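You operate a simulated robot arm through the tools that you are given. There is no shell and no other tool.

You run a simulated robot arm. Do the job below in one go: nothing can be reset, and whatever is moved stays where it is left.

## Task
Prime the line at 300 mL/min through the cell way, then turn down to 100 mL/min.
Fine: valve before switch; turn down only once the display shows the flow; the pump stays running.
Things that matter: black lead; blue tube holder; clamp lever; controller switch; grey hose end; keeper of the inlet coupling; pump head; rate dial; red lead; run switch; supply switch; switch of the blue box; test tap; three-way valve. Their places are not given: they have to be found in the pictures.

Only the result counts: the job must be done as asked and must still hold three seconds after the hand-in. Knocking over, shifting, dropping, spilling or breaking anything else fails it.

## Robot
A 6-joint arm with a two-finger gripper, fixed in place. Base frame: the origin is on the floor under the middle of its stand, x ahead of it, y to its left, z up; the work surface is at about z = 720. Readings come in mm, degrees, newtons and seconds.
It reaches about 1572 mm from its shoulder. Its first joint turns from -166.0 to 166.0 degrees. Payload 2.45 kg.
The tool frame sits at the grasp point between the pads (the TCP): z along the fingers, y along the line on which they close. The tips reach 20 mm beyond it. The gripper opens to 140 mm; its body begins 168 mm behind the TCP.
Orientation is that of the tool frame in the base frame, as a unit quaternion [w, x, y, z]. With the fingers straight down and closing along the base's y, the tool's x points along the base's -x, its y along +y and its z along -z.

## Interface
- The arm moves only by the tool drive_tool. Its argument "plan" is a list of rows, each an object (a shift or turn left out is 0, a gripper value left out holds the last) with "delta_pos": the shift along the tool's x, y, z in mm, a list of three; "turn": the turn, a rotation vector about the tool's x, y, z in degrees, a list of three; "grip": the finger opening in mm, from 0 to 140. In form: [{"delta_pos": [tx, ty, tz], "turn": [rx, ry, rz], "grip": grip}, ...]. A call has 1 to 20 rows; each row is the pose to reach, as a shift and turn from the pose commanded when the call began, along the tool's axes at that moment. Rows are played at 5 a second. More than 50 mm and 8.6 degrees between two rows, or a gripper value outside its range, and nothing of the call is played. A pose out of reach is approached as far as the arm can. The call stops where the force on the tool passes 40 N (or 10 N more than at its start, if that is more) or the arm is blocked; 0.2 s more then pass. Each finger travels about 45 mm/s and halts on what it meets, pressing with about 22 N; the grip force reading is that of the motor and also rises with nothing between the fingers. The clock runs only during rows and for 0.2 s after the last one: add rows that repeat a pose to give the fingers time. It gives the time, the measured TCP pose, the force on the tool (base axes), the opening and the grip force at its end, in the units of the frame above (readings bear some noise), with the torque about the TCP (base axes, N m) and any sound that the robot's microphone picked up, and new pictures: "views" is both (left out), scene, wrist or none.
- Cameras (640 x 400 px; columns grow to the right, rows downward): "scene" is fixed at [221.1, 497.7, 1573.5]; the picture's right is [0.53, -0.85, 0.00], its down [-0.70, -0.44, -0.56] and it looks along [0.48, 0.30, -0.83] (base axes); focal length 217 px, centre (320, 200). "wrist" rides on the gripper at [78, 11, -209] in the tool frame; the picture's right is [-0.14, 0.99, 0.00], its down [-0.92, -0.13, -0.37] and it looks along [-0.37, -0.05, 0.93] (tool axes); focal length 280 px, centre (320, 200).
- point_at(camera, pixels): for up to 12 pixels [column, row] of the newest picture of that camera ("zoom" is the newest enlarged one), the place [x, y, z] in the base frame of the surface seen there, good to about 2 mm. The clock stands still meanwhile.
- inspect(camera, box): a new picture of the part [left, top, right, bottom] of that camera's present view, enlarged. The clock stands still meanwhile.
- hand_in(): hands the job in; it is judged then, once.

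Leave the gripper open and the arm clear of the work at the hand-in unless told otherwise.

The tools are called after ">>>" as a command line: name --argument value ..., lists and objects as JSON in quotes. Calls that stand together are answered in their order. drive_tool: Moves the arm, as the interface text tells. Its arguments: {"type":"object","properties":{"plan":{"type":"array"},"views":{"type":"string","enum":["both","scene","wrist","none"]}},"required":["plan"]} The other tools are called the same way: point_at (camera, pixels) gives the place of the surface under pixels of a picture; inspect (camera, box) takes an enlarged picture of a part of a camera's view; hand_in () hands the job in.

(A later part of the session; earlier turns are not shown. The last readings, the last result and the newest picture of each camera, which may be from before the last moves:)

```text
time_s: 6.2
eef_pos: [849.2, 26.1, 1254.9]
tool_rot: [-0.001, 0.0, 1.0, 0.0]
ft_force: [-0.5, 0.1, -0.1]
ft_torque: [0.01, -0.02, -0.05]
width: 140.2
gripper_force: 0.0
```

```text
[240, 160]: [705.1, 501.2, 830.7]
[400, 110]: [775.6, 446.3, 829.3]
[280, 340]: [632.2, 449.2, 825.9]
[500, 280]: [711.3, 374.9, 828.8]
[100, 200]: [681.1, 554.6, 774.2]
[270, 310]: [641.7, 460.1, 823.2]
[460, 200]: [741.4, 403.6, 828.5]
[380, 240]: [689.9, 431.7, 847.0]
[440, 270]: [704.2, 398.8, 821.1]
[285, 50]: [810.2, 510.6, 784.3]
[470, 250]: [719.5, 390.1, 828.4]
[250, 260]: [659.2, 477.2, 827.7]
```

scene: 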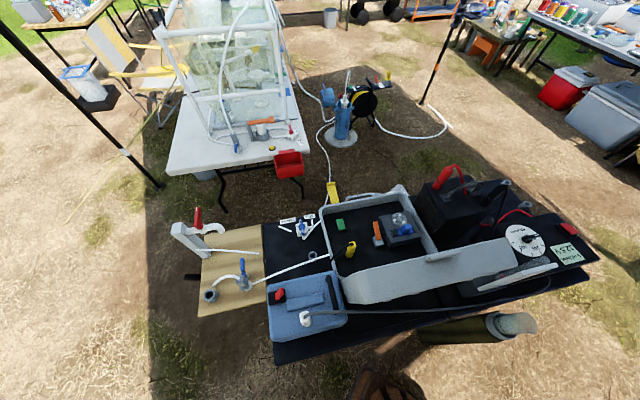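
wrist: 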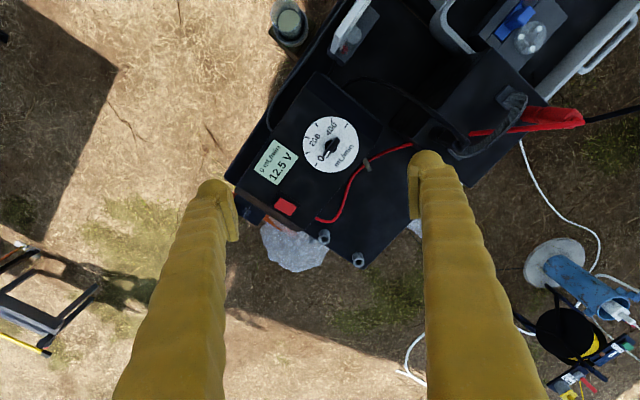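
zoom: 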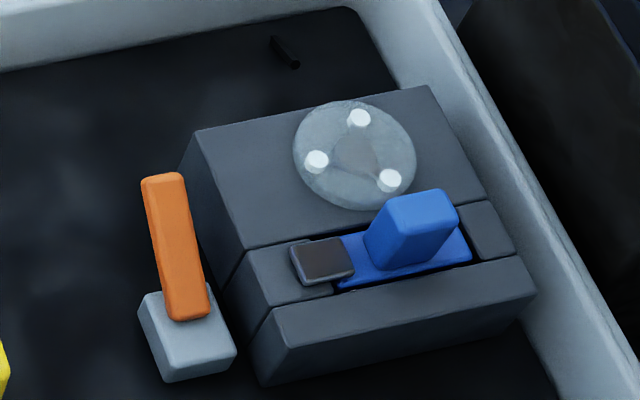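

The clamp lever and tube holder look in place. Now I measure the inlet coupling on the wooden board.

>>> inspect --camera "scene" --box '[225, 245, 275, 290]'

>>> point_at --camera "zoom" --pixels '[[255, 120], [258, 220], [262, 260], [240, 320], [295, 340], [325, 360], [300, 270], [345, 345], [225, 295], [170, 270], [5, 350], [395, 75]]'

>>> inspect --camera "scene" --box '[170, 200, 240, 260]'

>>> point_at --camera "zoom" --pixels '[[235, 95], [265, 175], [250, 30], [320, 190], [390, 220], [185, 210], [100, 180], [250, 330], [500, 350]]'

```text
8.89 times, centred on (250, 268) of scene
```

zoom: 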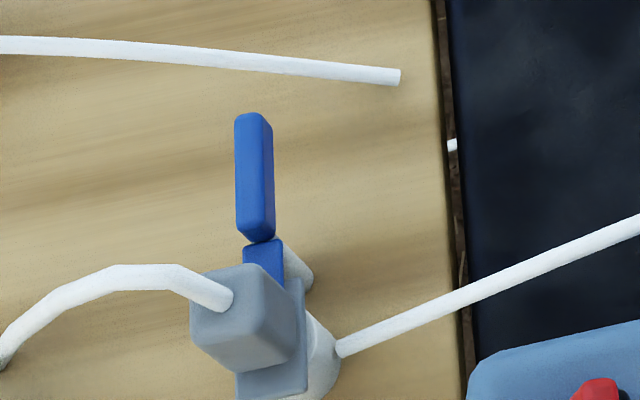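

```text
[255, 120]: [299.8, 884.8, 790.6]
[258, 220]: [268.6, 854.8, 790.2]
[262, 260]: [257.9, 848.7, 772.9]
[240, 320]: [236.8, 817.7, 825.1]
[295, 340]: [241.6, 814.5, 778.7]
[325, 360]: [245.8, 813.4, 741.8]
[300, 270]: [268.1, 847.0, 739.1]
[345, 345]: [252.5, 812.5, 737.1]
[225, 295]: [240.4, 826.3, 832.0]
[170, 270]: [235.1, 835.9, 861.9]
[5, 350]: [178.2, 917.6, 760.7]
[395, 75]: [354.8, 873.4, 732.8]
```

```text
6.67 times, centred on (205, 230) of scene
```

zoom: 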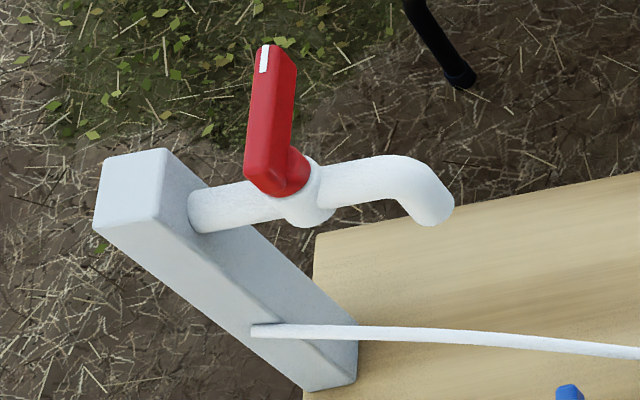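

```text
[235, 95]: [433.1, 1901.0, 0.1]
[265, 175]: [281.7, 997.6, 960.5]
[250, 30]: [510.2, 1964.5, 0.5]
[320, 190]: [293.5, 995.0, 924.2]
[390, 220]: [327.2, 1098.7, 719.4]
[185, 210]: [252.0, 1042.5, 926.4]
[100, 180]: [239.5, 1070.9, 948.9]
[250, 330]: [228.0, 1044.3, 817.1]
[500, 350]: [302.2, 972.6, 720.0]
```

The coupling has the grey hose end on top with the blue keeper lever. Before operating, I want an oblique look at the far side of the controller/battery. I move out to about (1238,129) with a 30° tilt at height, then lower to z≈1000 beyond the table.

>>> drive_tool --plan '[{"delta_pos": [-43, 11, 0], "turn": [0, 3.5, 0]}, {"delta_pos": [-86, 22, 0], "turn": [0, 7, 0]}, {"delta_pos": [-129, 34, 0], "turn": [0, 10.5, 0]}, {"delta_pos": [-172, 45, 0], "turn": [0, 14, 0]}, {"delta_pos": [-215, 57, 0], "turn": [0, 17.5, 0]}, {"delta_pos": [-258, 68, 0], "turn": [0, 21, 0]}, {"delta_pos": [-301, 80, 0], "turn": [0, 24.5, 0]}, {"delta_pos": [-344, 91, 0], "turn": [0, 28, 0]}, {"delta_pos": [-387, 103, 0], "turn": [0, 30, 0]}, {"delta_pos": [-389, 103, 45], "turn": [0, 30, 0]}, {"delta_pos": [-389, 103, 90], "turn": [0, 30, 0]}, {"delta_pos": [-389, 103, 135], "turn": [0, 30, 0]}, {"delta_pos": [-389, 103, 180], "turn": [0, 30, 0]}, {"delta_pos": [-389, 103, 225], "turn": [0, 30, 0]}]'

```text
time_s: 9.2
eef_pos: [1039.5, 104.5, 984.8]
tool_rot: [-0.249, -0.001, 0.968, 0.0]
ft_force: [-1.0, 0.5, 0.8]
ft_torque: [-0.01, -0.03, 0.0]
width: 140.0
gripper_force: 0.0
out of reach, approached as far as the arm can: row 4, 5, 6, 7, 8, 9, 10, 11, 12, 13, 14
```

scene: 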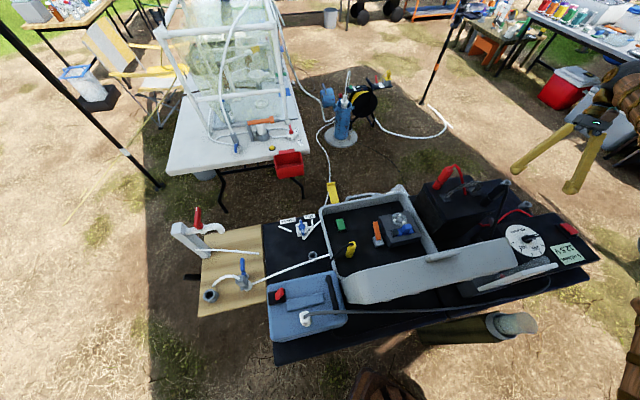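
wrist: 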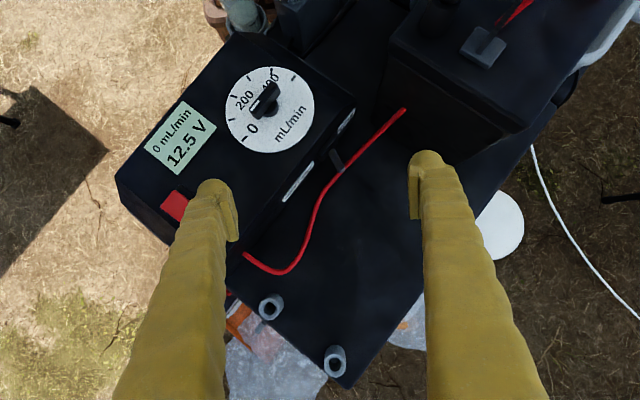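

It went as far as it could, (1039,104,985), which is clear of things. Now the controller's far side shows two labels and the dark tab at (336,158). I zoom.

>>> inspect --camera "wrist" --box '[265, 95, 375, 215]'

>>> inspect --camera "wrist" --box '[370, 0, 640, 130]'

>>> inspect --camera "wrist" --box '[200, 50, 340, 170]'

>>> inspect --camera "wrist" --box '[310, 130, 360, 180]'

```text
3.33 times, centred on (320, 155) of wrist
```

zoom: 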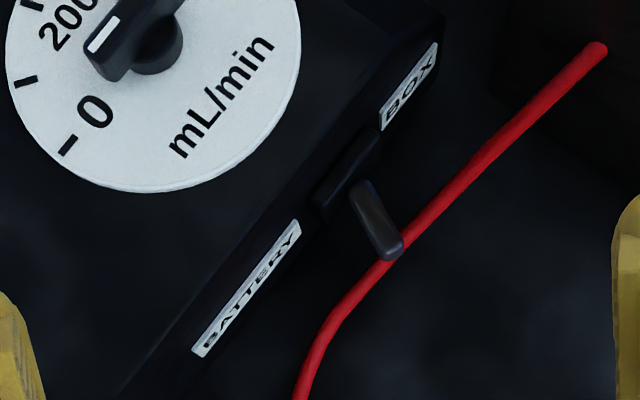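

```text
2.37 times, centred on (505, 65) of wrist
```

zoom: 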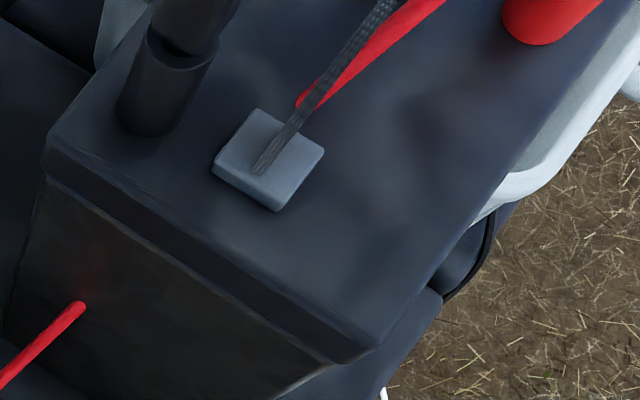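

```text
3.33 times, centred on (270, 110) of wrist
```

zoom: 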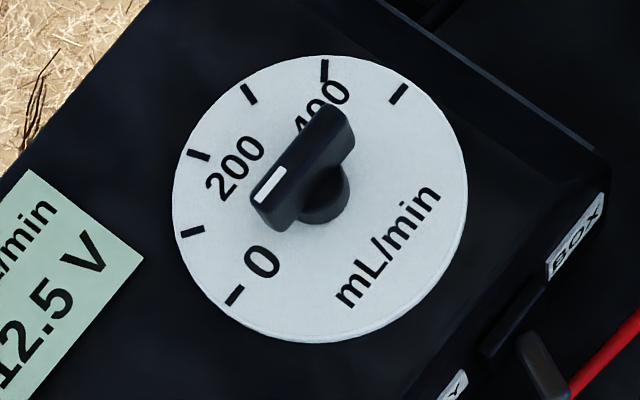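

```text
8.00 times, centred on (335, 155) of wrist
```

zoom: 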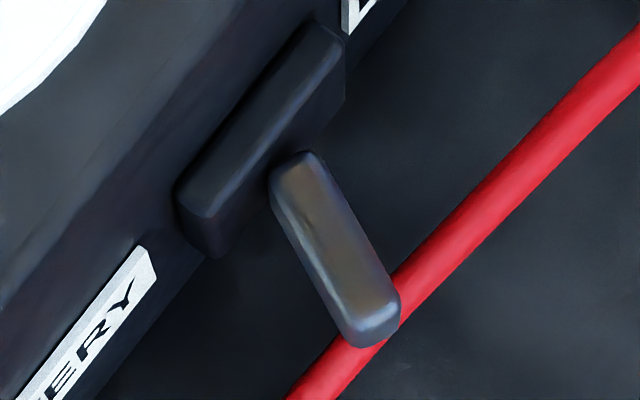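

The far side reveals the supply switch: a toggle between BATTERY and BOX labels, leaning to BATTERY, which fits the 12.5 V display. So power is fine. I go back up now; as the last pose was out of reach, I first test with a small upward, untilting move and check where it lands.

>>> drive_tool --plan '[{"delta_pos": [22, 0, -39], "turn": [0, 0, 0]}, {"delta_pos": [45, 0, -78], "turn": [0, 0, 0]}]' --views "none"

```text
time_s: 9.8
eef_pos: [1001.2, 106.9, 1047.3]
tool_rot: [-0.252, 0.0, 0.968, 0.001]
ft_force: [-0.4, -0.2, -0.8]
ft_torque: [0.03, 0.13, -0.01]
width: 139.9
gripper_force: 0.0
out of reach, approached as far as the arm can: row 1, 2
```

The pose is still limited by reach, so I retreat towards the robot in small steps (base −x by 100 mm) and read where it lands.

>>> drive_tool --plan '[{"delta_pos": [39, 0, 22.5]}, {"delta_pos": [86.6, 0, 50]}]' --views "none"

```text
refused: row 2 steps farther than a row can; nothing moved
```

>>> drive_tool --plan '[{"delta_pos": [39, 0, 22.5]}, {"delta_pos": [78, 0, 45]}]' --views "none"

```text
time_s: 10.4
eef_pos: [913.9, 107.5, 1046.4]
tool_rot: [-0.26, 0.0, 0.966, 0.0]
ft_force: [-0.1, 0.0, -0.8]
ft_torque: [0.0, 0.09, 0.0]
width: 140.1
gripper_force: 0.1
```

The commanded pose is clipped to what was reached, so deltas are trustworthy again. Now I rise to z≈1255 while removing the 30° tilt.

>>> drive_tool --plan '[{"delta_pos": [20.8, 0, -36], "turn": [0, -6, 0]}, {"delta_pos": [41.6, 0, -72], "turn": [0, -12, 0]}, {"delta_pos": [62.4, 0, -108], "turn": [0, -18, 0]}, {"delta_pos": [83.2, 0, -144], "turn": [0, -24, 0]}, {"delta_pos": [104, 0, -180], "turn": [0, -30, 0]}]' --views "none"

```text
time_s: 11.6
eef_pos: [913.8, 111.9, 1255.0]
tool_rot: [0.0, 0.0, 1.0, 0.0]
ft_force: [0.6, 0.0, -1.6]
ft_torque: [-0.02, 0.07, 0.01]
width: 140.0
gripper_force: 0.1
```

Now I travel at z≈1255 to above the valve, (524,777).

>>> drive_tool --plan '[{"delta_pos": [23, 39, 0]}, {"delta_pos": [46, 78, 0]}, {"delta_pos": [69, 117, 0]}, {"delta_pos": [92, 156, 0]}, {"delta_pos": [115, 195, 0]}, {"delta_pos": [138, 234, 0]}, {"delta_pos": [161, 273, 0]}, {"delta_pos": [184, 312, 0]}, {"delta_pos": [207, 351, 0]}, {"delta_pos": [230, 390, 0]}, {"delta_pos": [253, 429, 0]}, {"delta_pos": [276, 468, 0]}, {"delta_pos": [299, 507, 0]}, {"delta_pos": [322, 546, 0]}, {"delta_pos": [345, 585, 0]}, {"delta_pos": [368, 624, 0]}, {"delta_pos": [390, 665, 0]}, {"delta_pos": [390, 665, 45]}, {"delta_pos": [390, 665, 90]}, {"delta_pos": [390, 665, 135]}]'

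```text
time_s: 15.8
eef_pos: [523.5, 772.5, 1121.4]
tool_rot: [0.001, 0.0, 1.0, 0.0]
ft_force: [0.0, -0.3, 0.9]
ft_torque: [0.04, -0.02, -0.03]
width: 139.9
gripper_force: 0.1
```

scene: 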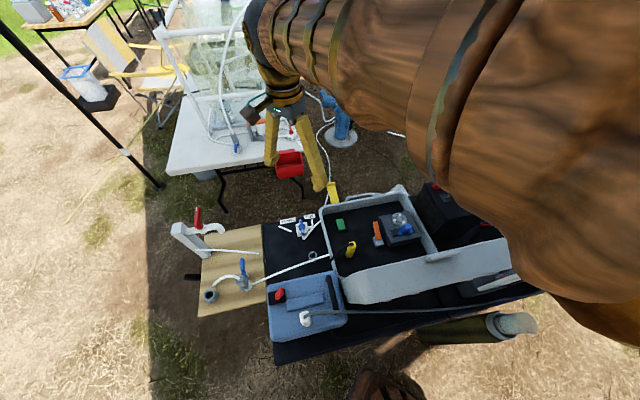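
wrist: 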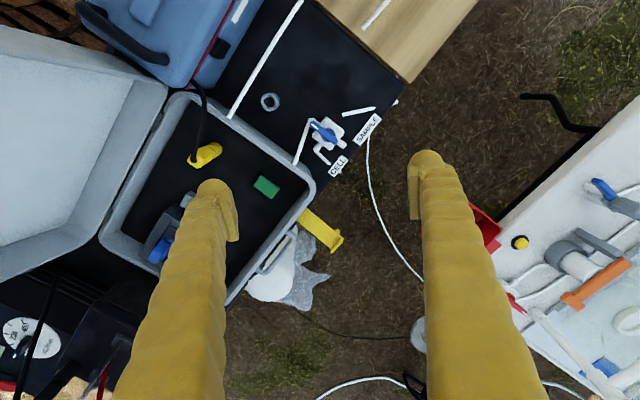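

The valve is at (327,133) in the wrist view. I zoom on the valve, the coupling area, and the blue box side.

>>> inspect --camera "wrist" --box '[285, 95, 375, 185]'

>>> point_at --camera "zoom" --pixels '[[270, 130], [370, 205], [330, 165], [310, 155], [345, 190], [330, 110], [385, 160], [300, 185], [350, 220], [275, 240], [235, 225], [400, 215]]'

>>> inspect --camera "wrist" --box '[160, 0, 300, 90]'

>>> inspect --camera "wrist" --box '[140, 120, 330, 280]'

```text
4.44 times, centred on (330, 140) of wrist
```

zoom: 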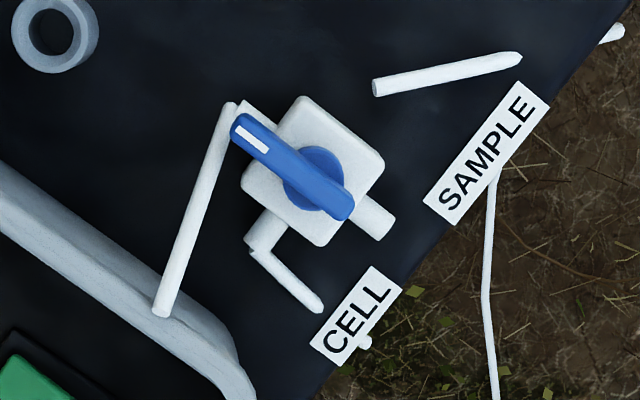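

```text
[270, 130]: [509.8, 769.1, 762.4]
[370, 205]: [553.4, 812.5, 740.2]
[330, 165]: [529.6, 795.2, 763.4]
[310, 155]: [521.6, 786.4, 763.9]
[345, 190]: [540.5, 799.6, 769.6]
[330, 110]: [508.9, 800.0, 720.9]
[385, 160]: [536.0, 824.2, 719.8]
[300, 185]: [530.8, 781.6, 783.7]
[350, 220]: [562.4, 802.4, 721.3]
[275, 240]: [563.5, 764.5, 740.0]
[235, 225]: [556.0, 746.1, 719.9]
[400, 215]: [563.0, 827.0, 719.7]
```

```text
4.44 times, centred on (230, 45) of wrist
```

zoom: 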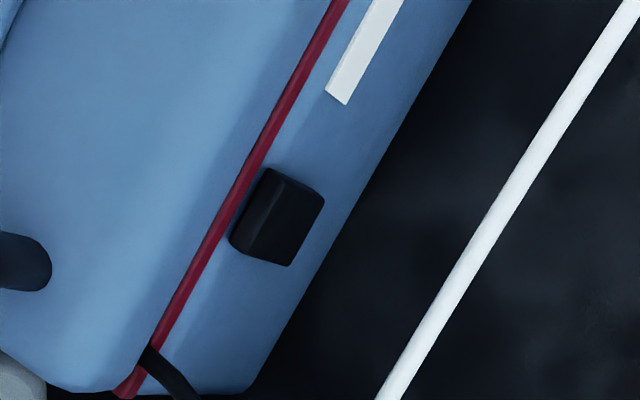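

```text
2.50 times, centred on (235, 200) of wrist
```

zoom: 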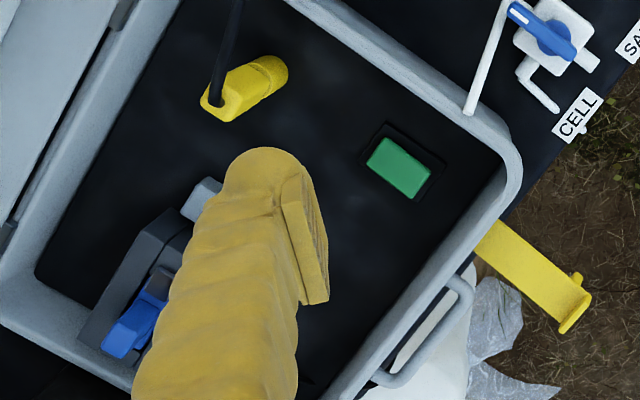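

I take finer measurements of the valve: hub edges, body corners, handle ends, and the nearby case wall.

>>> inspect --camera "wrist" --box '[305, 110, 355, 155]'

>>> point_at --camera "zoom" --pixels '[[165, 130], [195, 105], [355, 290], [385, 265], [260, 210], [290, 185], [240, 240], [335, 180], [280, 100], [420, 210], [310, 350], [160, 240]]'

>>> point_at --camera "wrist" --pixels '[[294, 166], [300, 150], [305, 175], [260, 140], [312, 187], [265, 186], [258, 180], [272, 190], [333, 162], [345, 240], [237, 121], [200, 155]]'

```text
8.89 times, centred on (330, 132) of wrist
```

zoom: 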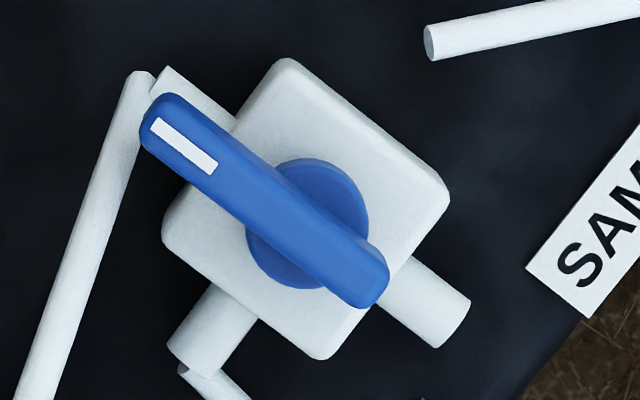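

```text
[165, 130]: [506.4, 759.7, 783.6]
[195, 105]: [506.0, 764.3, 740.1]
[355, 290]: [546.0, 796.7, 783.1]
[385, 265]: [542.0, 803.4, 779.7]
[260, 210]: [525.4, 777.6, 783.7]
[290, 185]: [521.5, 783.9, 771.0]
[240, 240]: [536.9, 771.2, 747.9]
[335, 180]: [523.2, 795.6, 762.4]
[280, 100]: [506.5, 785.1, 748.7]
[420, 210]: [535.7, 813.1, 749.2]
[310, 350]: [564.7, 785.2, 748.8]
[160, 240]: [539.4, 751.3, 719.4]
```

```text
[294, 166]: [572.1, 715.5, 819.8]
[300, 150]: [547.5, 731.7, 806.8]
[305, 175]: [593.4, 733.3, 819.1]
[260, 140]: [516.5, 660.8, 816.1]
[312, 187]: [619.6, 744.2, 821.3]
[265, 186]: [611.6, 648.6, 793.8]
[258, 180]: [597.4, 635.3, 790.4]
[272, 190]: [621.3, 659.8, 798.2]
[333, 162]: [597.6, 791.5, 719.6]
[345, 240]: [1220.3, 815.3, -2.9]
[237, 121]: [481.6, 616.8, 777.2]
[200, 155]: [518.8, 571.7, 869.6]
```

Hub axis is about (535,785), handle top z≈784, width ≈10 mm, body top z≈749. I check the fingertip shape in the scene view to judge clearance.

>>> inspect --camera "scene" --box '[240, 90, 350, 200]'

>>> point_at --camera "zoom" --pixels '[[418, 330], [390, 345], [440, 320], [400, 360], [420, 360], [190, 260], [210, 265], [170, 250]]'

>>> inspect --camera "wrist" --box '[170, 150, 270, 250]'

>>> point_at --camera "zoom" --pixels '[[320, 130], [350, 200], [410, 190], [420, 330], [260, 150], [330, 115], [385, 140], [400, 350]]'

```text
3.64 times, centred on (295, 145) of scene
```

zoom: 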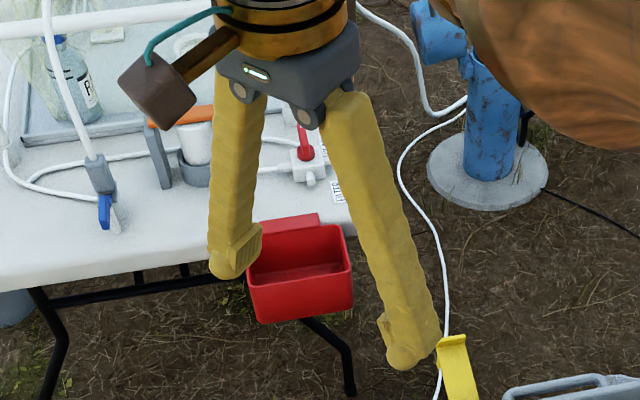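

```text
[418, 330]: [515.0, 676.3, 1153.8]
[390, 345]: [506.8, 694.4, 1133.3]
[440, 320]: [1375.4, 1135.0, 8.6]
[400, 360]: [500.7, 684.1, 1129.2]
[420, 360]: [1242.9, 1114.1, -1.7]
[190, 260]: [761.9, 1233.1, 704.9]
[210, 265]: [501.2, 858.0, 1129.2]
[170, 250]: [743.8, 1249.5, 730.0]
```

```text
4.00 times, centred on (220, 200) of wrist
```

zoom: 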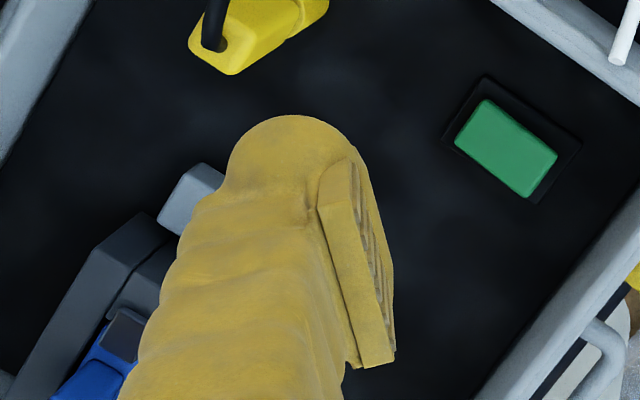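

```text
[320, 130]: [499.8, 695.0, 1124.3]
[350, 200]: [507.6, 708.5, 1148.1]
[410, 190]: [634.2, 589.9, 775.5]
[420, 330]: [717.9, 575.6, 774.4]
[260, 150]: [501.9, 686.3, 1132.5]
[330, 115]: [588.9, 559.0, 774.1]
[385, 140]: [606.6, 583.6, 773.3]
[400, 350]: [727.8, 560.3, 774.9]
```

Fingertips are about 30 mm thick and 40 mm wide. I lower to z≈900 above the hub, turning −43° about the tool axis so the fingers straddle the handle, and narrowing the opening to 40 mm.

>>> drive_tool --plan '[{"delta_pos": [-2, 2, 37], "turn": [0, 0, -7], "grip": 120}, {"delta_pos": [-4, 4, 74], "turn": [0, 0, -14], "grip": 100}, {"delta_pos": [-6, 7, 111], "turn": [0, 0, -21.5], "grip": 80}, {"delta_pos": [-8, 9, 148], "turn": [0, 0, -29], "grip": 60}, {"delta_pos": [-10, 11, 185], "turn": [0, 0, -36], "grip": 40}, {"delta_pos": [-11.5, 13, 221], "turn": [0, 0, -43], "grip": 40}, {"delta_pos": [-11.5, 13, 221], "turn": [0, 0, -43], "grip": 40}, {"delta_pos": [-11.5, 13, 221], "turn": [0, 0, -43], "grip": 40}]'

```text
time_s: 17.6
eef_pos: [538.1, 787.2, 898.7]
tool_rot: [0.0, -0.366, 0.931, 0.0]
ft_force: [-0.5, -0.3, -0.8]
ft_torque: [0.0, 0.01, 0.0]
width: 39.8
gripper_force: 0.1
```

scene: 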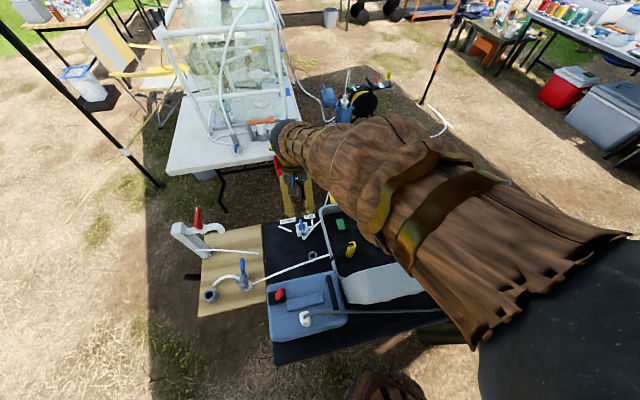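
wrist: 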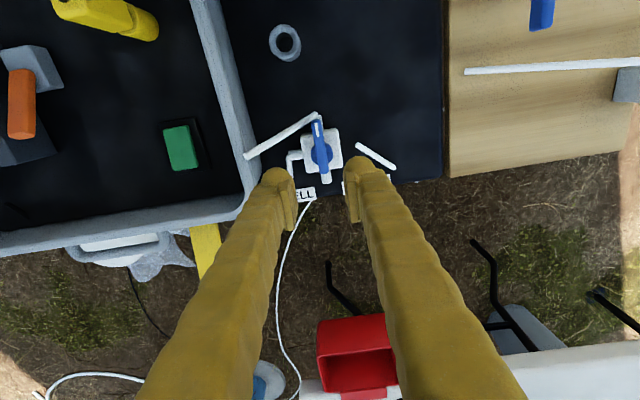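

Fingers straddle the handle direction well. I take a settled reading and a close zoom of the valve before descending.

>>> drive_tool --plan '[{"delta_pos": [0, 0, 0]}]' --views "wrist"

>>> inspect --camera "wrist" --box '[280, 100, 360, 200]'

>>> point_at --camera "zoom" --pixels '[[310, 80], [320, 130], [335, 230], [330, 180], [318, 160], [340, 160], [300, 190], [350, 190], [265, 150], [395, 130], [270, 265], [385, 260]]'

```text
time_s: 18.0
eef_pos: [537.8, 788.4, 898.7]
tool_rot: [0.0, -0.366, 0.931, 0.0]
ft_force: [-0.4, 0.0, 0.1]
ft_torque: [-0.03, 0.0, 0.0]
width: 40.0
gripper_force: 0.0
```

wrist: 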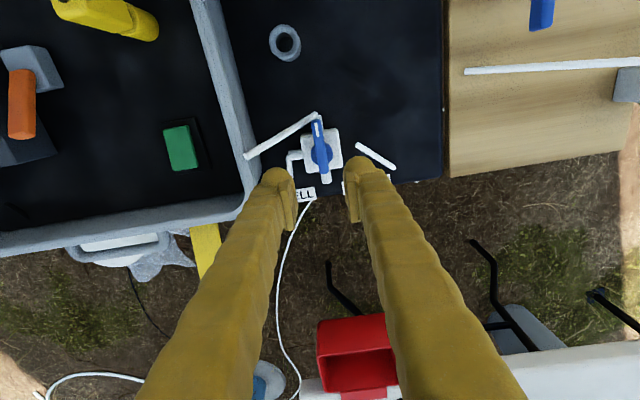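

```text
4.00 times, centred on (320, 150) of wrist
```

zoom: 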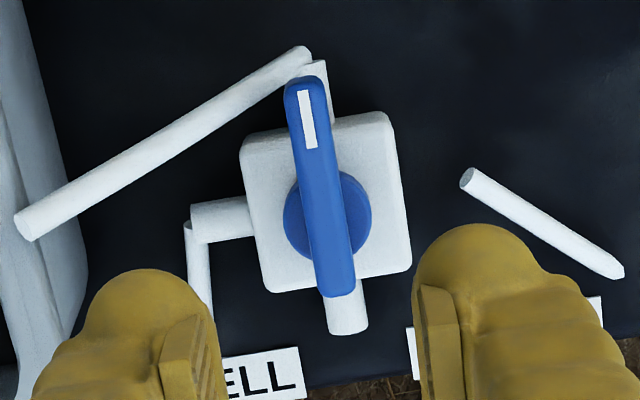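

```text
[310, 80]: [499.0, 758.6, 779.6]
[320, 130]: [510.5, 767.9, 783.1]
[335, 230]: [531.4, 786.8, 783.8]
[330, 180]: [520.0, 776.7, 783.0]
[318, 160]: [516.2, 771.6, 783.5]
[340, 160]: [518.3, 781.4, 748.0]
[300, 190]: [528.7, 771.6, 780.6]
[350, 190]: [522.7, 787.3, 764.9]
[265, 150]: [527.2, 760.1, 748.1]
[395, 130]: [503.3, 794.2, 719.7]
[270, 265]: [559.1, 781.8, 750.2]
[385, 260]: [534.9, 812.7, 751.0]
```

Hub centre is about (532,786.5). I correct by 5.5 mm along tool x and 2.6 mm along tool y, narrow to 30 mm, and descend to z≈793 so the tips sit at ≈773, just above the hub disc.

>>> drive_tool --plan '[{"delta_pos": [5.5, 2.6, 0], "grip": 32}, {"delta_pos": [5.5, 2.6, 30], "grip": 32}, {"delta_pos": [5.5, 2.6, 60], "grip": 32}, {"delta_pos": [5.5, 2.6, 85], "grip": 32}, {"delta_pos": [5.5, 2.6, 100], "grip": 32}, {"delta_pos": [5.5, 2.6, 105], "grip": 32}, {"delta_pos": [5.5, 2.6, 105], "grip": 32}]'

```text
time_s: 19.6
eef_pos: [529.6, 786.1, 794.1]
tool_rot: [0.0, -0.366, 0.93, 0.0]
ft_force: [-0.3, 0.4, 0.3]
ft_torque: [0.0, 0.01, -0.03]
width: 31.8
gripper_force: 0.1
```

scene: 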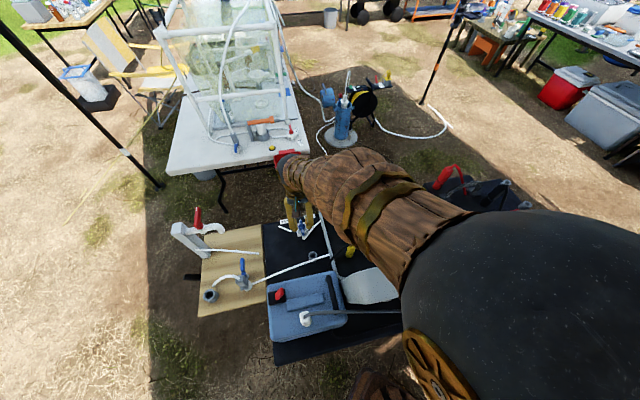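
wrist: 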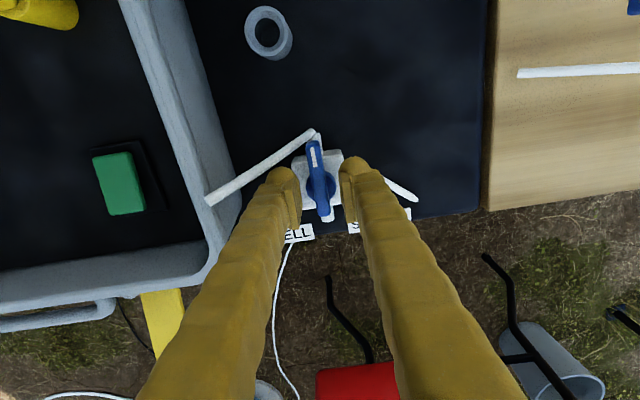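

At z≈794 with no contact. I zoom to see the handle between the pads.

>>> inspect --camera "wrist" --box '[270, 120, 380, 240]'

>>> point_at --camera "zoom" --pixels '[[300, 100], [320, 160], [330, 215], [270, 200], [370, 180]]'

```text
3.33 times, centred on (325, 180) of wrist
```

zoom: 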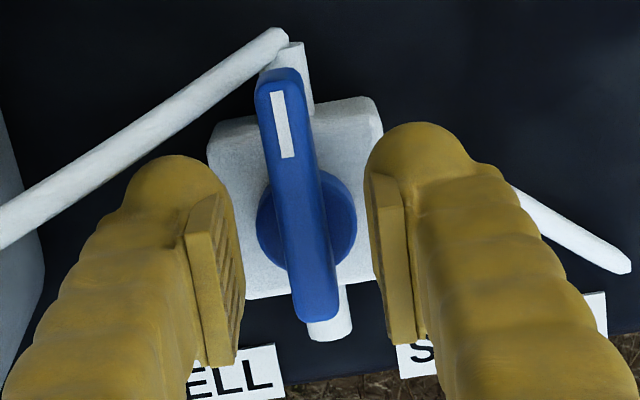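

```text
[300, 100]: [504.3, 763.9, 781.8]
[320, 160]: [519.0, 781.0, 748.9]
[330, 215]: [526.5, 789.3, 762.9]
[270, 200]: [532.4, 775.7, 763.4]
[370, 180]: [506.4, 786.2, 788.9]
```

Well centred. I close gently onto the handle to read its width.

>>> drive_tool --plan '[{"delta_pos": [0, 0, 0], "grip": 20}, {"delta_pos": [0, 0, 0], "grip": 10}, {"delta_pos": [0, 0, 0], "grip": 8}]' --views "none"

```text
time_s: 20.4
eef_pos: [529.2, 785.5, 793.6]
tool_rot: [0.0, -0.368, 0.93, -0.001]
ft_force: [-0.9, 3.1, -1.5]
ft_torque: [0.03, -0.02, 0.01]
width: 11.3
gripper_force: 34.0
```

The handle is 11.3 mm wide. I loosen slightly to 13 mm, shift 2.5 mm to centre on the hub, and turn the first half (about 45° counter-clockwise seen from above, mark towards CELL), watching forces.

>>> drive_tool --plan '[{"delta_pos": [-2.5, 0, 0], "grip": 13}, {"delta_pos": [-2.5, 0, 0], "turn": [0, 0, -7.5], "grip": 13}, {"delta_pos": [-2.5, 0, 0], "turn": [0, 0, -15], "grip": 13}, {"delta_pos": [-2.5, 0, 0], "turn": [0, 0, -22.5], "grip": 13}, {"delta_pos": [-2.5, 0, 0], "turn": [0, 0, -30], "grip": 13}, {"delta_pos": [-2.5, 0, 0], "turn": [0, 0, -37.5], "grip": 13}, {"delta_pos": [-2.5, 0, 0], "turn": [0, 0, -45], "grip": 13}]'

```text
time_s: 22.0
eef_pos: [532.3, 787.5, 793.4]
tool_rot: [-0.001, -0.695, 0.719, 0.0]
ft_force: [4.0, -2.1, -1.6]
ft_torque: [-0.04, -0.04, -0.05]
width: 16.2
gripper_force: 2.2
```

scene: 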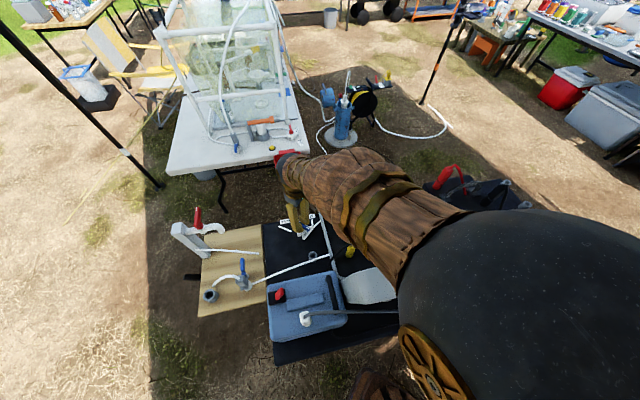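
wrist: 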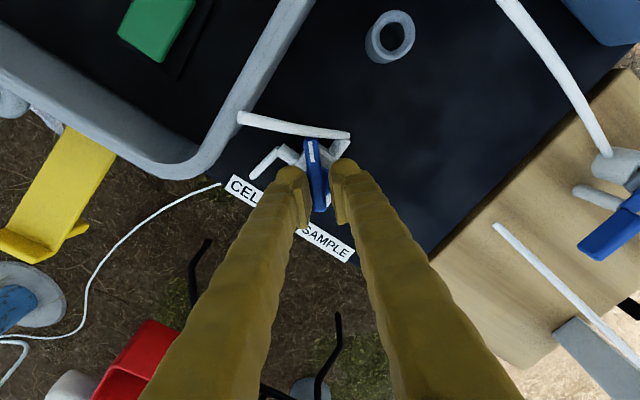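

The handle is turning with the fingers (width pushed to 16 mm by lag). I zoom to check.

>>> inspect --camera "wrist" --box '[230, 100, 390, 260]'

```text
2.50 times, centred on (310, 180) of wrist
```

zoom: 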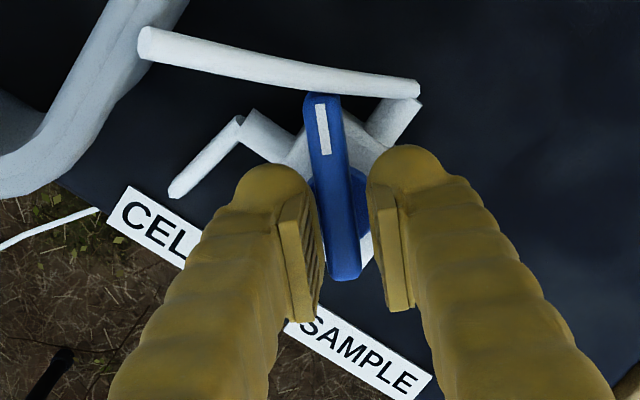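

The handle now stands midway between the inlet and CELL ports. I continue the second half of the turn.

>>> drive_tool --plan '[{"delta_pos": [0, 0, 0], "turn": [0, 0, -7.5], "grip": 13}, {"delta_pos": [0, 0, 0], "turn": [0, 0, -15], "grip": 13}, {"delta_pos": [0, 0, 0], "turn": [0, 0, -22.5], "grip": 13}, {"delta_pos": [0, 0, 0], "turn": [0, 0, -30], "grip": 13}, {"delta_pos": [0, 0, 0], "turn": [0, 0, -37.5], "grip": 13}, {"delta_pos": [0, 0, 0], "turn": [0, 0, -45], "grip": 13}, {"delta_pos": [0, 0, 0], "turn": [0, 0, -47], "grip": 12}]'

>>> inspect --camera "wrist" --box '[230, 100, 390, 260]'

```text
time_s: 23.6
eef_pos: [532.3, 788.0, 795.3]
tool_rot: [0.0, 0.924, -0.382, 0.0]
ft_force: [5.0, 3.0, 3.3]
ft_torque: [0.04, -0.05, 0.01]
width: 16.5
gripper_force: 3.1
```

scene: 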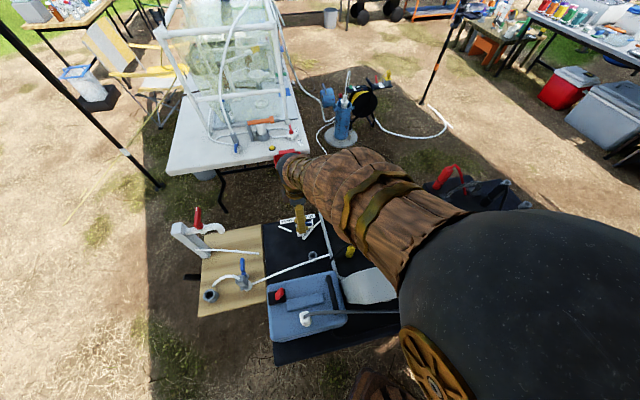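
wrist: 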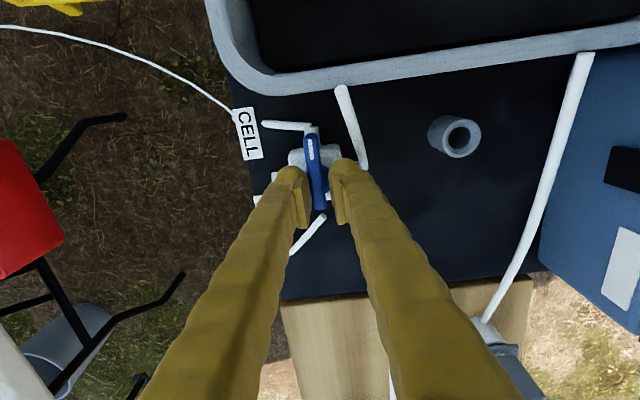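

```text
2.50 times, centred on (310, 180) of wrist
```

zoom: 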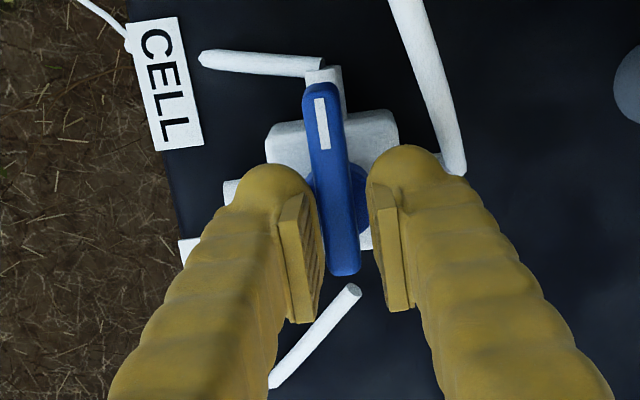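

The handle's mark now points down the CELL port. I open to 32 mm and rise straight up, then check the handle.

>>> drive_tool --plan '[{"delta_pos": [0, 0, 0], "grip": 25}, {"delta_pos": [0, 0, 0], "grip": 32}, {"delta_pos": [0, 0, -30], "grip": 32}, {"delta_pos": [0, 0, -70], "grip": 32}, {"delta_pos": [0, 0, -110], "grip": 32}, {"delta_pos": [0, 0, -150], "grip": 60}, {"delta_pos": [0, 0, -190], "grip": 80}, {"delta_pos": [0, 0, -190], "grip": 80}]'

>>> inspect --camera "wrist" --box '[270, 90, 370, 200]'

>>> point_at --camera "zoom" --pixels '[[320, 130], [325, 180], [335, 220], [320, 105], [250, 110]]'

```text
time_s: 25.4
eef_pos: [531.9, 783.6, 983.4]
tool_rot: [0.0, 0.924, -0.383, 0.0]
ft_force: [-0.8, -0.5, 0.1]
ft_torque: [-0.03, 0.0, 0.03]
width: 80.1
gripper_force: 0.2
```

scene: 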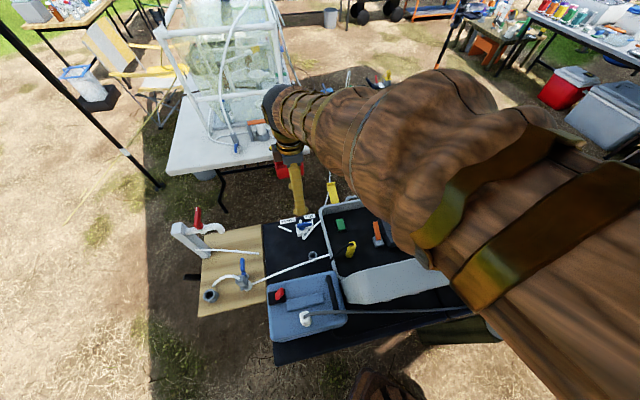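
wrist: 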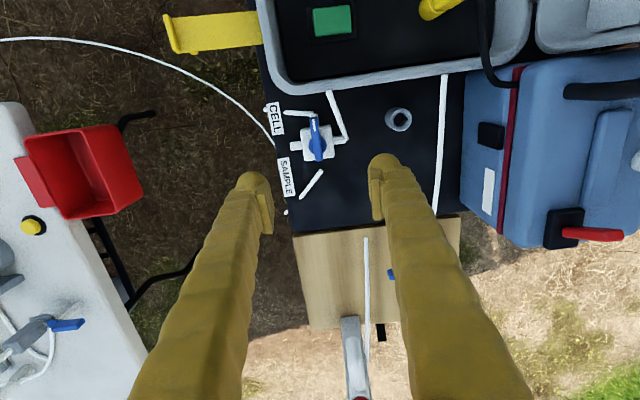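

```text
3.64 times, centred on (320, 145) of wrist
```

zoom: 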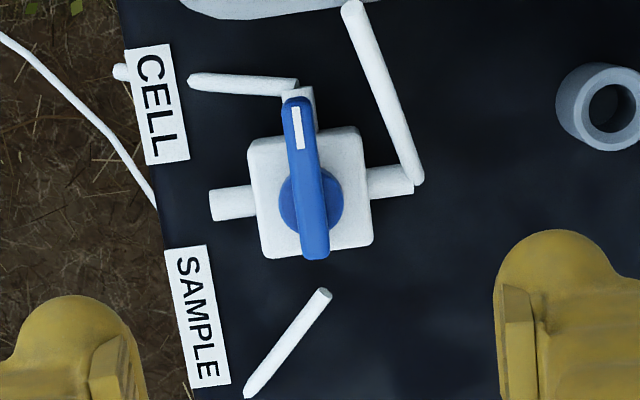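

```text
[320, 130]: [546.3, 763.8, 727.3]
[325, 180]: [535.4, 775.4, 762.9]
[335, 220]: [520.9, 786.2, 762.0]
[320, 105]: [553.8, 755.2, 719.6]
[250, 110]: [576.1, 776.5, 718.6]
```

The valve is set to CELL cleanly. Next is the rate dial at about (885,42). My tool yaw (135°) already nearly suits the knob bar. I rise to z≈1255 and travel towards the controller.

>>> drive_tool --plan '[{"delta_pos": [0, 0, -45]}, {"delta_pos": [0, 0, -90]}, {"delta_pos": [0, 0, -135]}, {"delta_pos": [0, 0, -180]}, {"delta_pos": [0, 0, -225]}, {"delta_pos": [0, 0, -270]}, {"delta_pos": [45.5, 16.2, -270]}, {"delta_pos": [91, 32.4, -270]}, {"delta_pos": [136.5, 48.6, -270]}, {"delta_pos": [182, 64.8, -270]}, {"delta_pos": [227.5, 81, -270]}, {"delta_pos": [273, 97.2, -270]}, {"delta_pos": [318.5, 113.4, -270]}, {"delta_pos": [364, 129.6, -270]}, {"delta_pos": [409.5, 145.8, -270]}, {"delta_pos": [455, 162, -270]}, {"delta_pos": [500.5, 178.2, -270]}, {"delta_pos": [546, 194.4, -270]}, {"delta_pos": [591.5, 210.6, -270]}, {"delta_pos": [637, 226.8, -270]}]' --views "none"

```text
time_s: 29.6
eef_pos: [823.1, 173.6, 1255.1]
tool_rot: [0.0, 0.924, -0.382, 0.0]
ft_force: [-0.1, 0.0, 0.5]
ft_torque: [0.01, -0.02, 0.03]
width: 80.1
gripper_force: 0.0
```

Now the rest of the way to above the dial and down to z≈1010.

>>> drive_tool --plan '[{"delta_pos": [45, 16, 0]}, {"delta_pos": [91, 33, 0]}, {"delta_pos": [137, 49, 0]}, {"delta_pos": [137, 49, 45]}, {"delta_pos": [137, 49, 90]}, {"delta_pos": [137, 49, 135]}, {"delta_pos": [137, 49, 180]}, {"delta_pos": [137, 49, 225]}, {"delta_pos": [137, 49, 245]}, {"delta_pos": [137, 49, 245]}, {"delta_pos": [137, 49, 245]}]'

>>> inspect --camera "wrist" --box '[260, 80, 380, 200]'

```text
time_s: 32.0
eef_pos: [882.2, 44.9, 1007.2]
tool_rot: [0.0, 0.924, -0.383, 0.0]
ft_force: [0.5, 0.3, 0.0]
ft_torque: [0.01, -0.01, -0.01]
width: 80.0
gripper_force: 0.0
```

scene: 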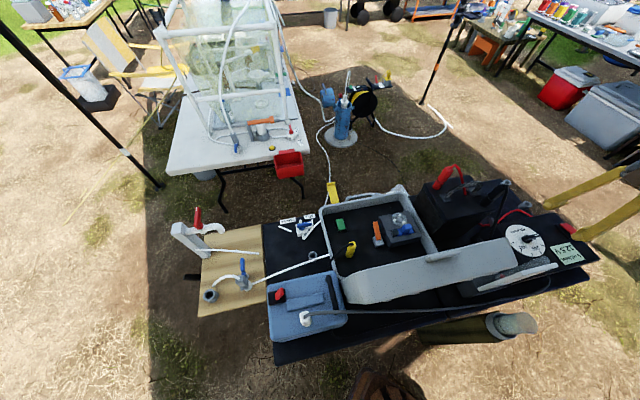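
wrist: 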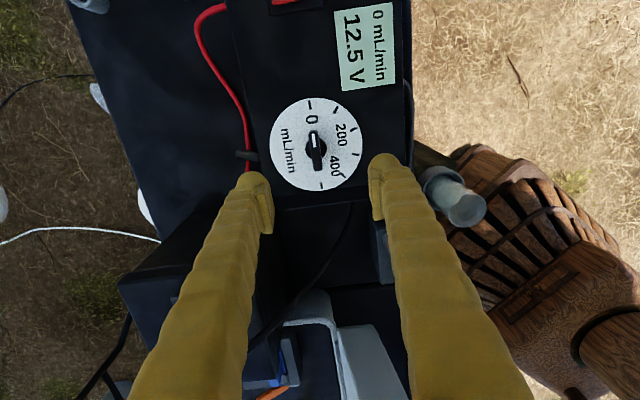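

```text
3.33 times, centred on (320, 140) of wrist
```

zoom: 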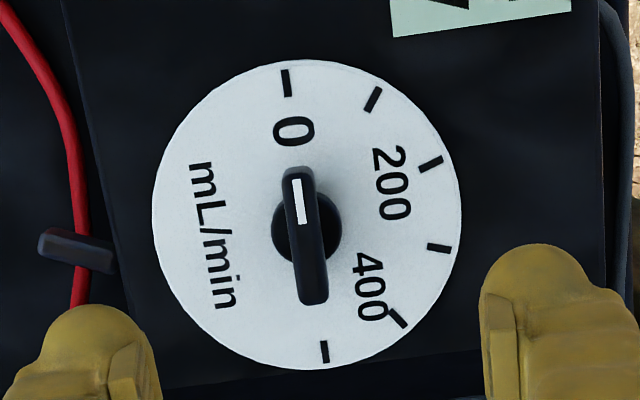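

A perfect view: the knob points at 0, ticks are 36° apart clockwise, and my tool yaw is aligned with the knob bar. I measure knob and dial points.

>>> point_at --camera "zoom" --pixels '[[300, 180], [306, 240], [314, 290], [286, 83], [325, 352], [160, 215], [455, 215], [280, 235], [335, 225], [250, 300], [372, 99], [438, 248]]'

>>> inspect --camera "wrist" --box '[290, 115, 340, 180]'

>>> point_at --camera "zoom" --pixels '[[285, 130], [305, 300], [270, 200], [320, 200], [250, 230], [340, 220], [295, 95], [312, 330], [262, 150], [325, 260]]'

```text
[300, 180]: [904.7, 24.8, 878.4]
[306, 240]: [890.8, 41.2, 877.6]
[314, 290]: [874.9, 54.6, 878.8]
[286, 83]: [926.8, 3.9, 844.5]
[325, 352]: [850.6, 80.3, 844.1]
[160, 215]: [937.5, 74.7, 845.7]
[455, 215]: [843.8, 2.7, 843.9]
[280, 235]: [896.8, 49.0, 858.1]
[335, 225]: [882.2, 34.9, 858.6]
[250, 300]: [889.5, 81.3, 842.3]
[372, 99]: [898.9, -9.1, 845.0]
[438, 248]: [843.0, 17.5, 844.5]
```

```text
6.15 times, centred on (315, 148) of wrist
```

zoom: 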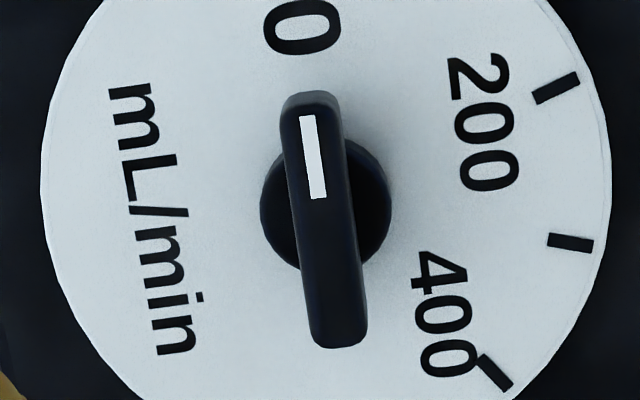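

```text
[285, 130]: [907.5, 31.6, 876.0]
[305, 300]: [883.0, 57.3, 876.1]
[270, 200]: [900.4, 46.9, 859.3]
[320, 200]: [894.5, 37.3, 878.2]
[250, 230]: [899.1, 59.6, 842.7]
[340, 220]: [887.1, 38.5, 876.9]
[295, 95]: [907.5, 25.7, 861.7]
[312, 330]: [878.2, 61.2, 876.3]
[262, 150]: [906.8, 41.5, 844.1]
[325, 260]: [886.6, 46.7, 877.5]
```

Knob axis ≈ (889.5,42), bar top z≈878, bar from z≈859. I shift by about (7.8, −3.2) in tool x,y, narrow to 40 mm and descend to z≈910 for a check.

>>> drive_tool --plan '[{"delta_pos": [7.8, -3.2, 20], "grip": 60}, {"delta_pos": [7.8, -3.2, 50], "grip": 45}, {"delta_pos": [7.8, -3.2, 80], "grip": 40}, {"delta_pos": [7.8, -3.2, 97], "grip": 40}, {"delta_pos": [7.8, -3.2, 97], "grip": 40}, {"delta_pos": [7.8, -3.2, 97], "grip": 40}]' --views "wrist"

>>> inspect --camera "wrist" --box '[260, 110, 380, 230]'

>>> point_at --camera "zoom" --pixels '[[296, 130], [318, 250], [306, 190], [285, 190], [332, 190]]'

```text
time_s: 33.4
eef_pos: [890.7, 40.3, 910.7]
tool_rot: [0.0, 0.924, -0.383, 0.0]
ft_force: [0.1, 0.6, -0.4]
ft_torque: [0.0, 0.0, 0.0]
width: 39.9
gripper_force: 0.1
```

wrist: 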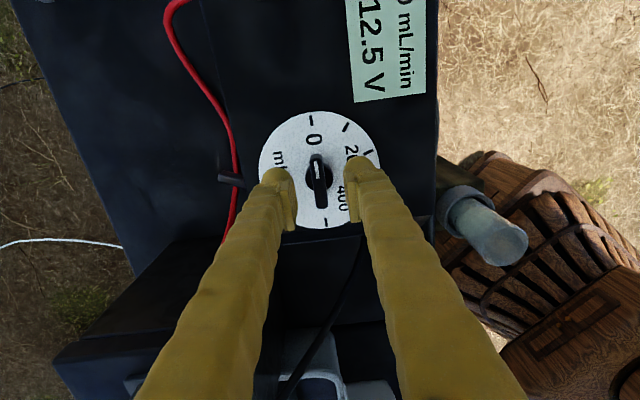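

```text
3.33 times, centred on (320, 170) of wrist
```

zoom: 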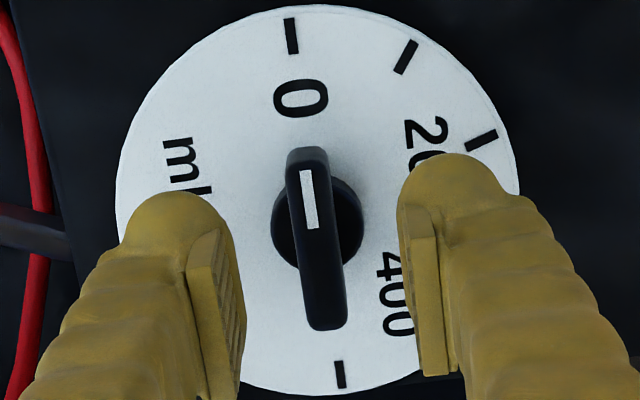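

```text
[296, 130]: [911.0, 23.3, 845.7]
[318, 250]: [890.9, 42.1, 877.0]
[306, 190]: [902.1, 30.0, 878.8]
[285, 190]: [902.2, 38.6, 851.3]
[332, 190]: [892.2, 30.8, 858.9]
```

Well centred. I descend to z≈883 (tips ≈863, above the hub) with 30 mm opening, then close gently to feel the knob.

>>> drive_tool --plan '[{"delta_pos": [0, -0.8, 10], "grip": 32}, {"delta_pos": [0, -0.8, 20], "grip": 30}, {"delta_pos": [0, -0.8, 27], "grip": 30}, {"delta_pos": [0, -0.8, 27], "grip": 30}, {"delta_pos": [0, -0.8, 27], "grip": 18}, {"delta_pos": [0, -0.8, 27], "grip": 8}, {"delta_pos": [0, -0.8, 27], "grip": 8}]' --views "wrist"

>>> inspect --camera "wrist" --box '[260, 110, 400, 250]'

```text
time_s: 35.0
eef_pos: [891.7, 41.7, 884.5]
tool_rot: [0.0, 0.924, -0.382, 0.001]
ft_force: [-5.3, -4.5, -1.4]
ft_torque: [-0.09, 0.01, 0.0]
width: 11.2
gripper_force: 32.2
```

wrist: 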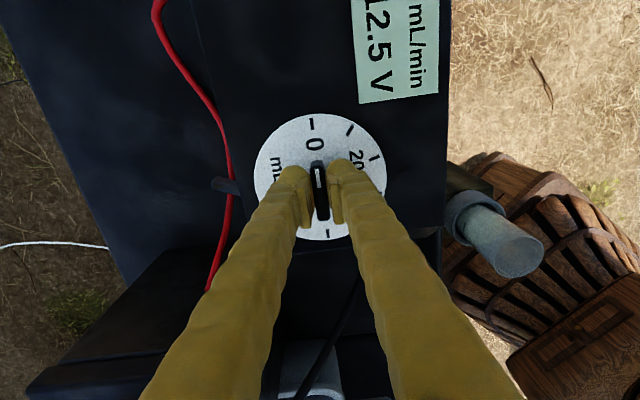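

```text
2.86 times, centred on (330, 180) of wrist
```

zoom: 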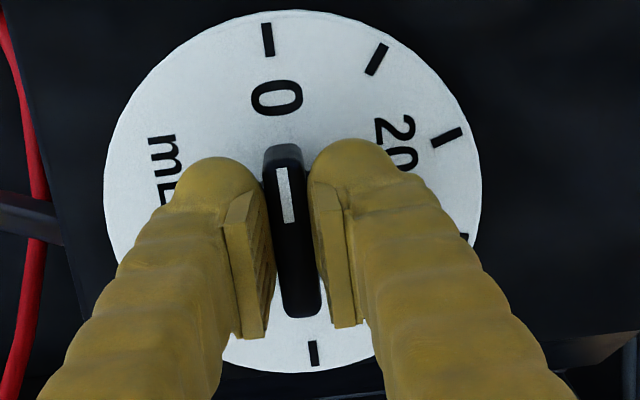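

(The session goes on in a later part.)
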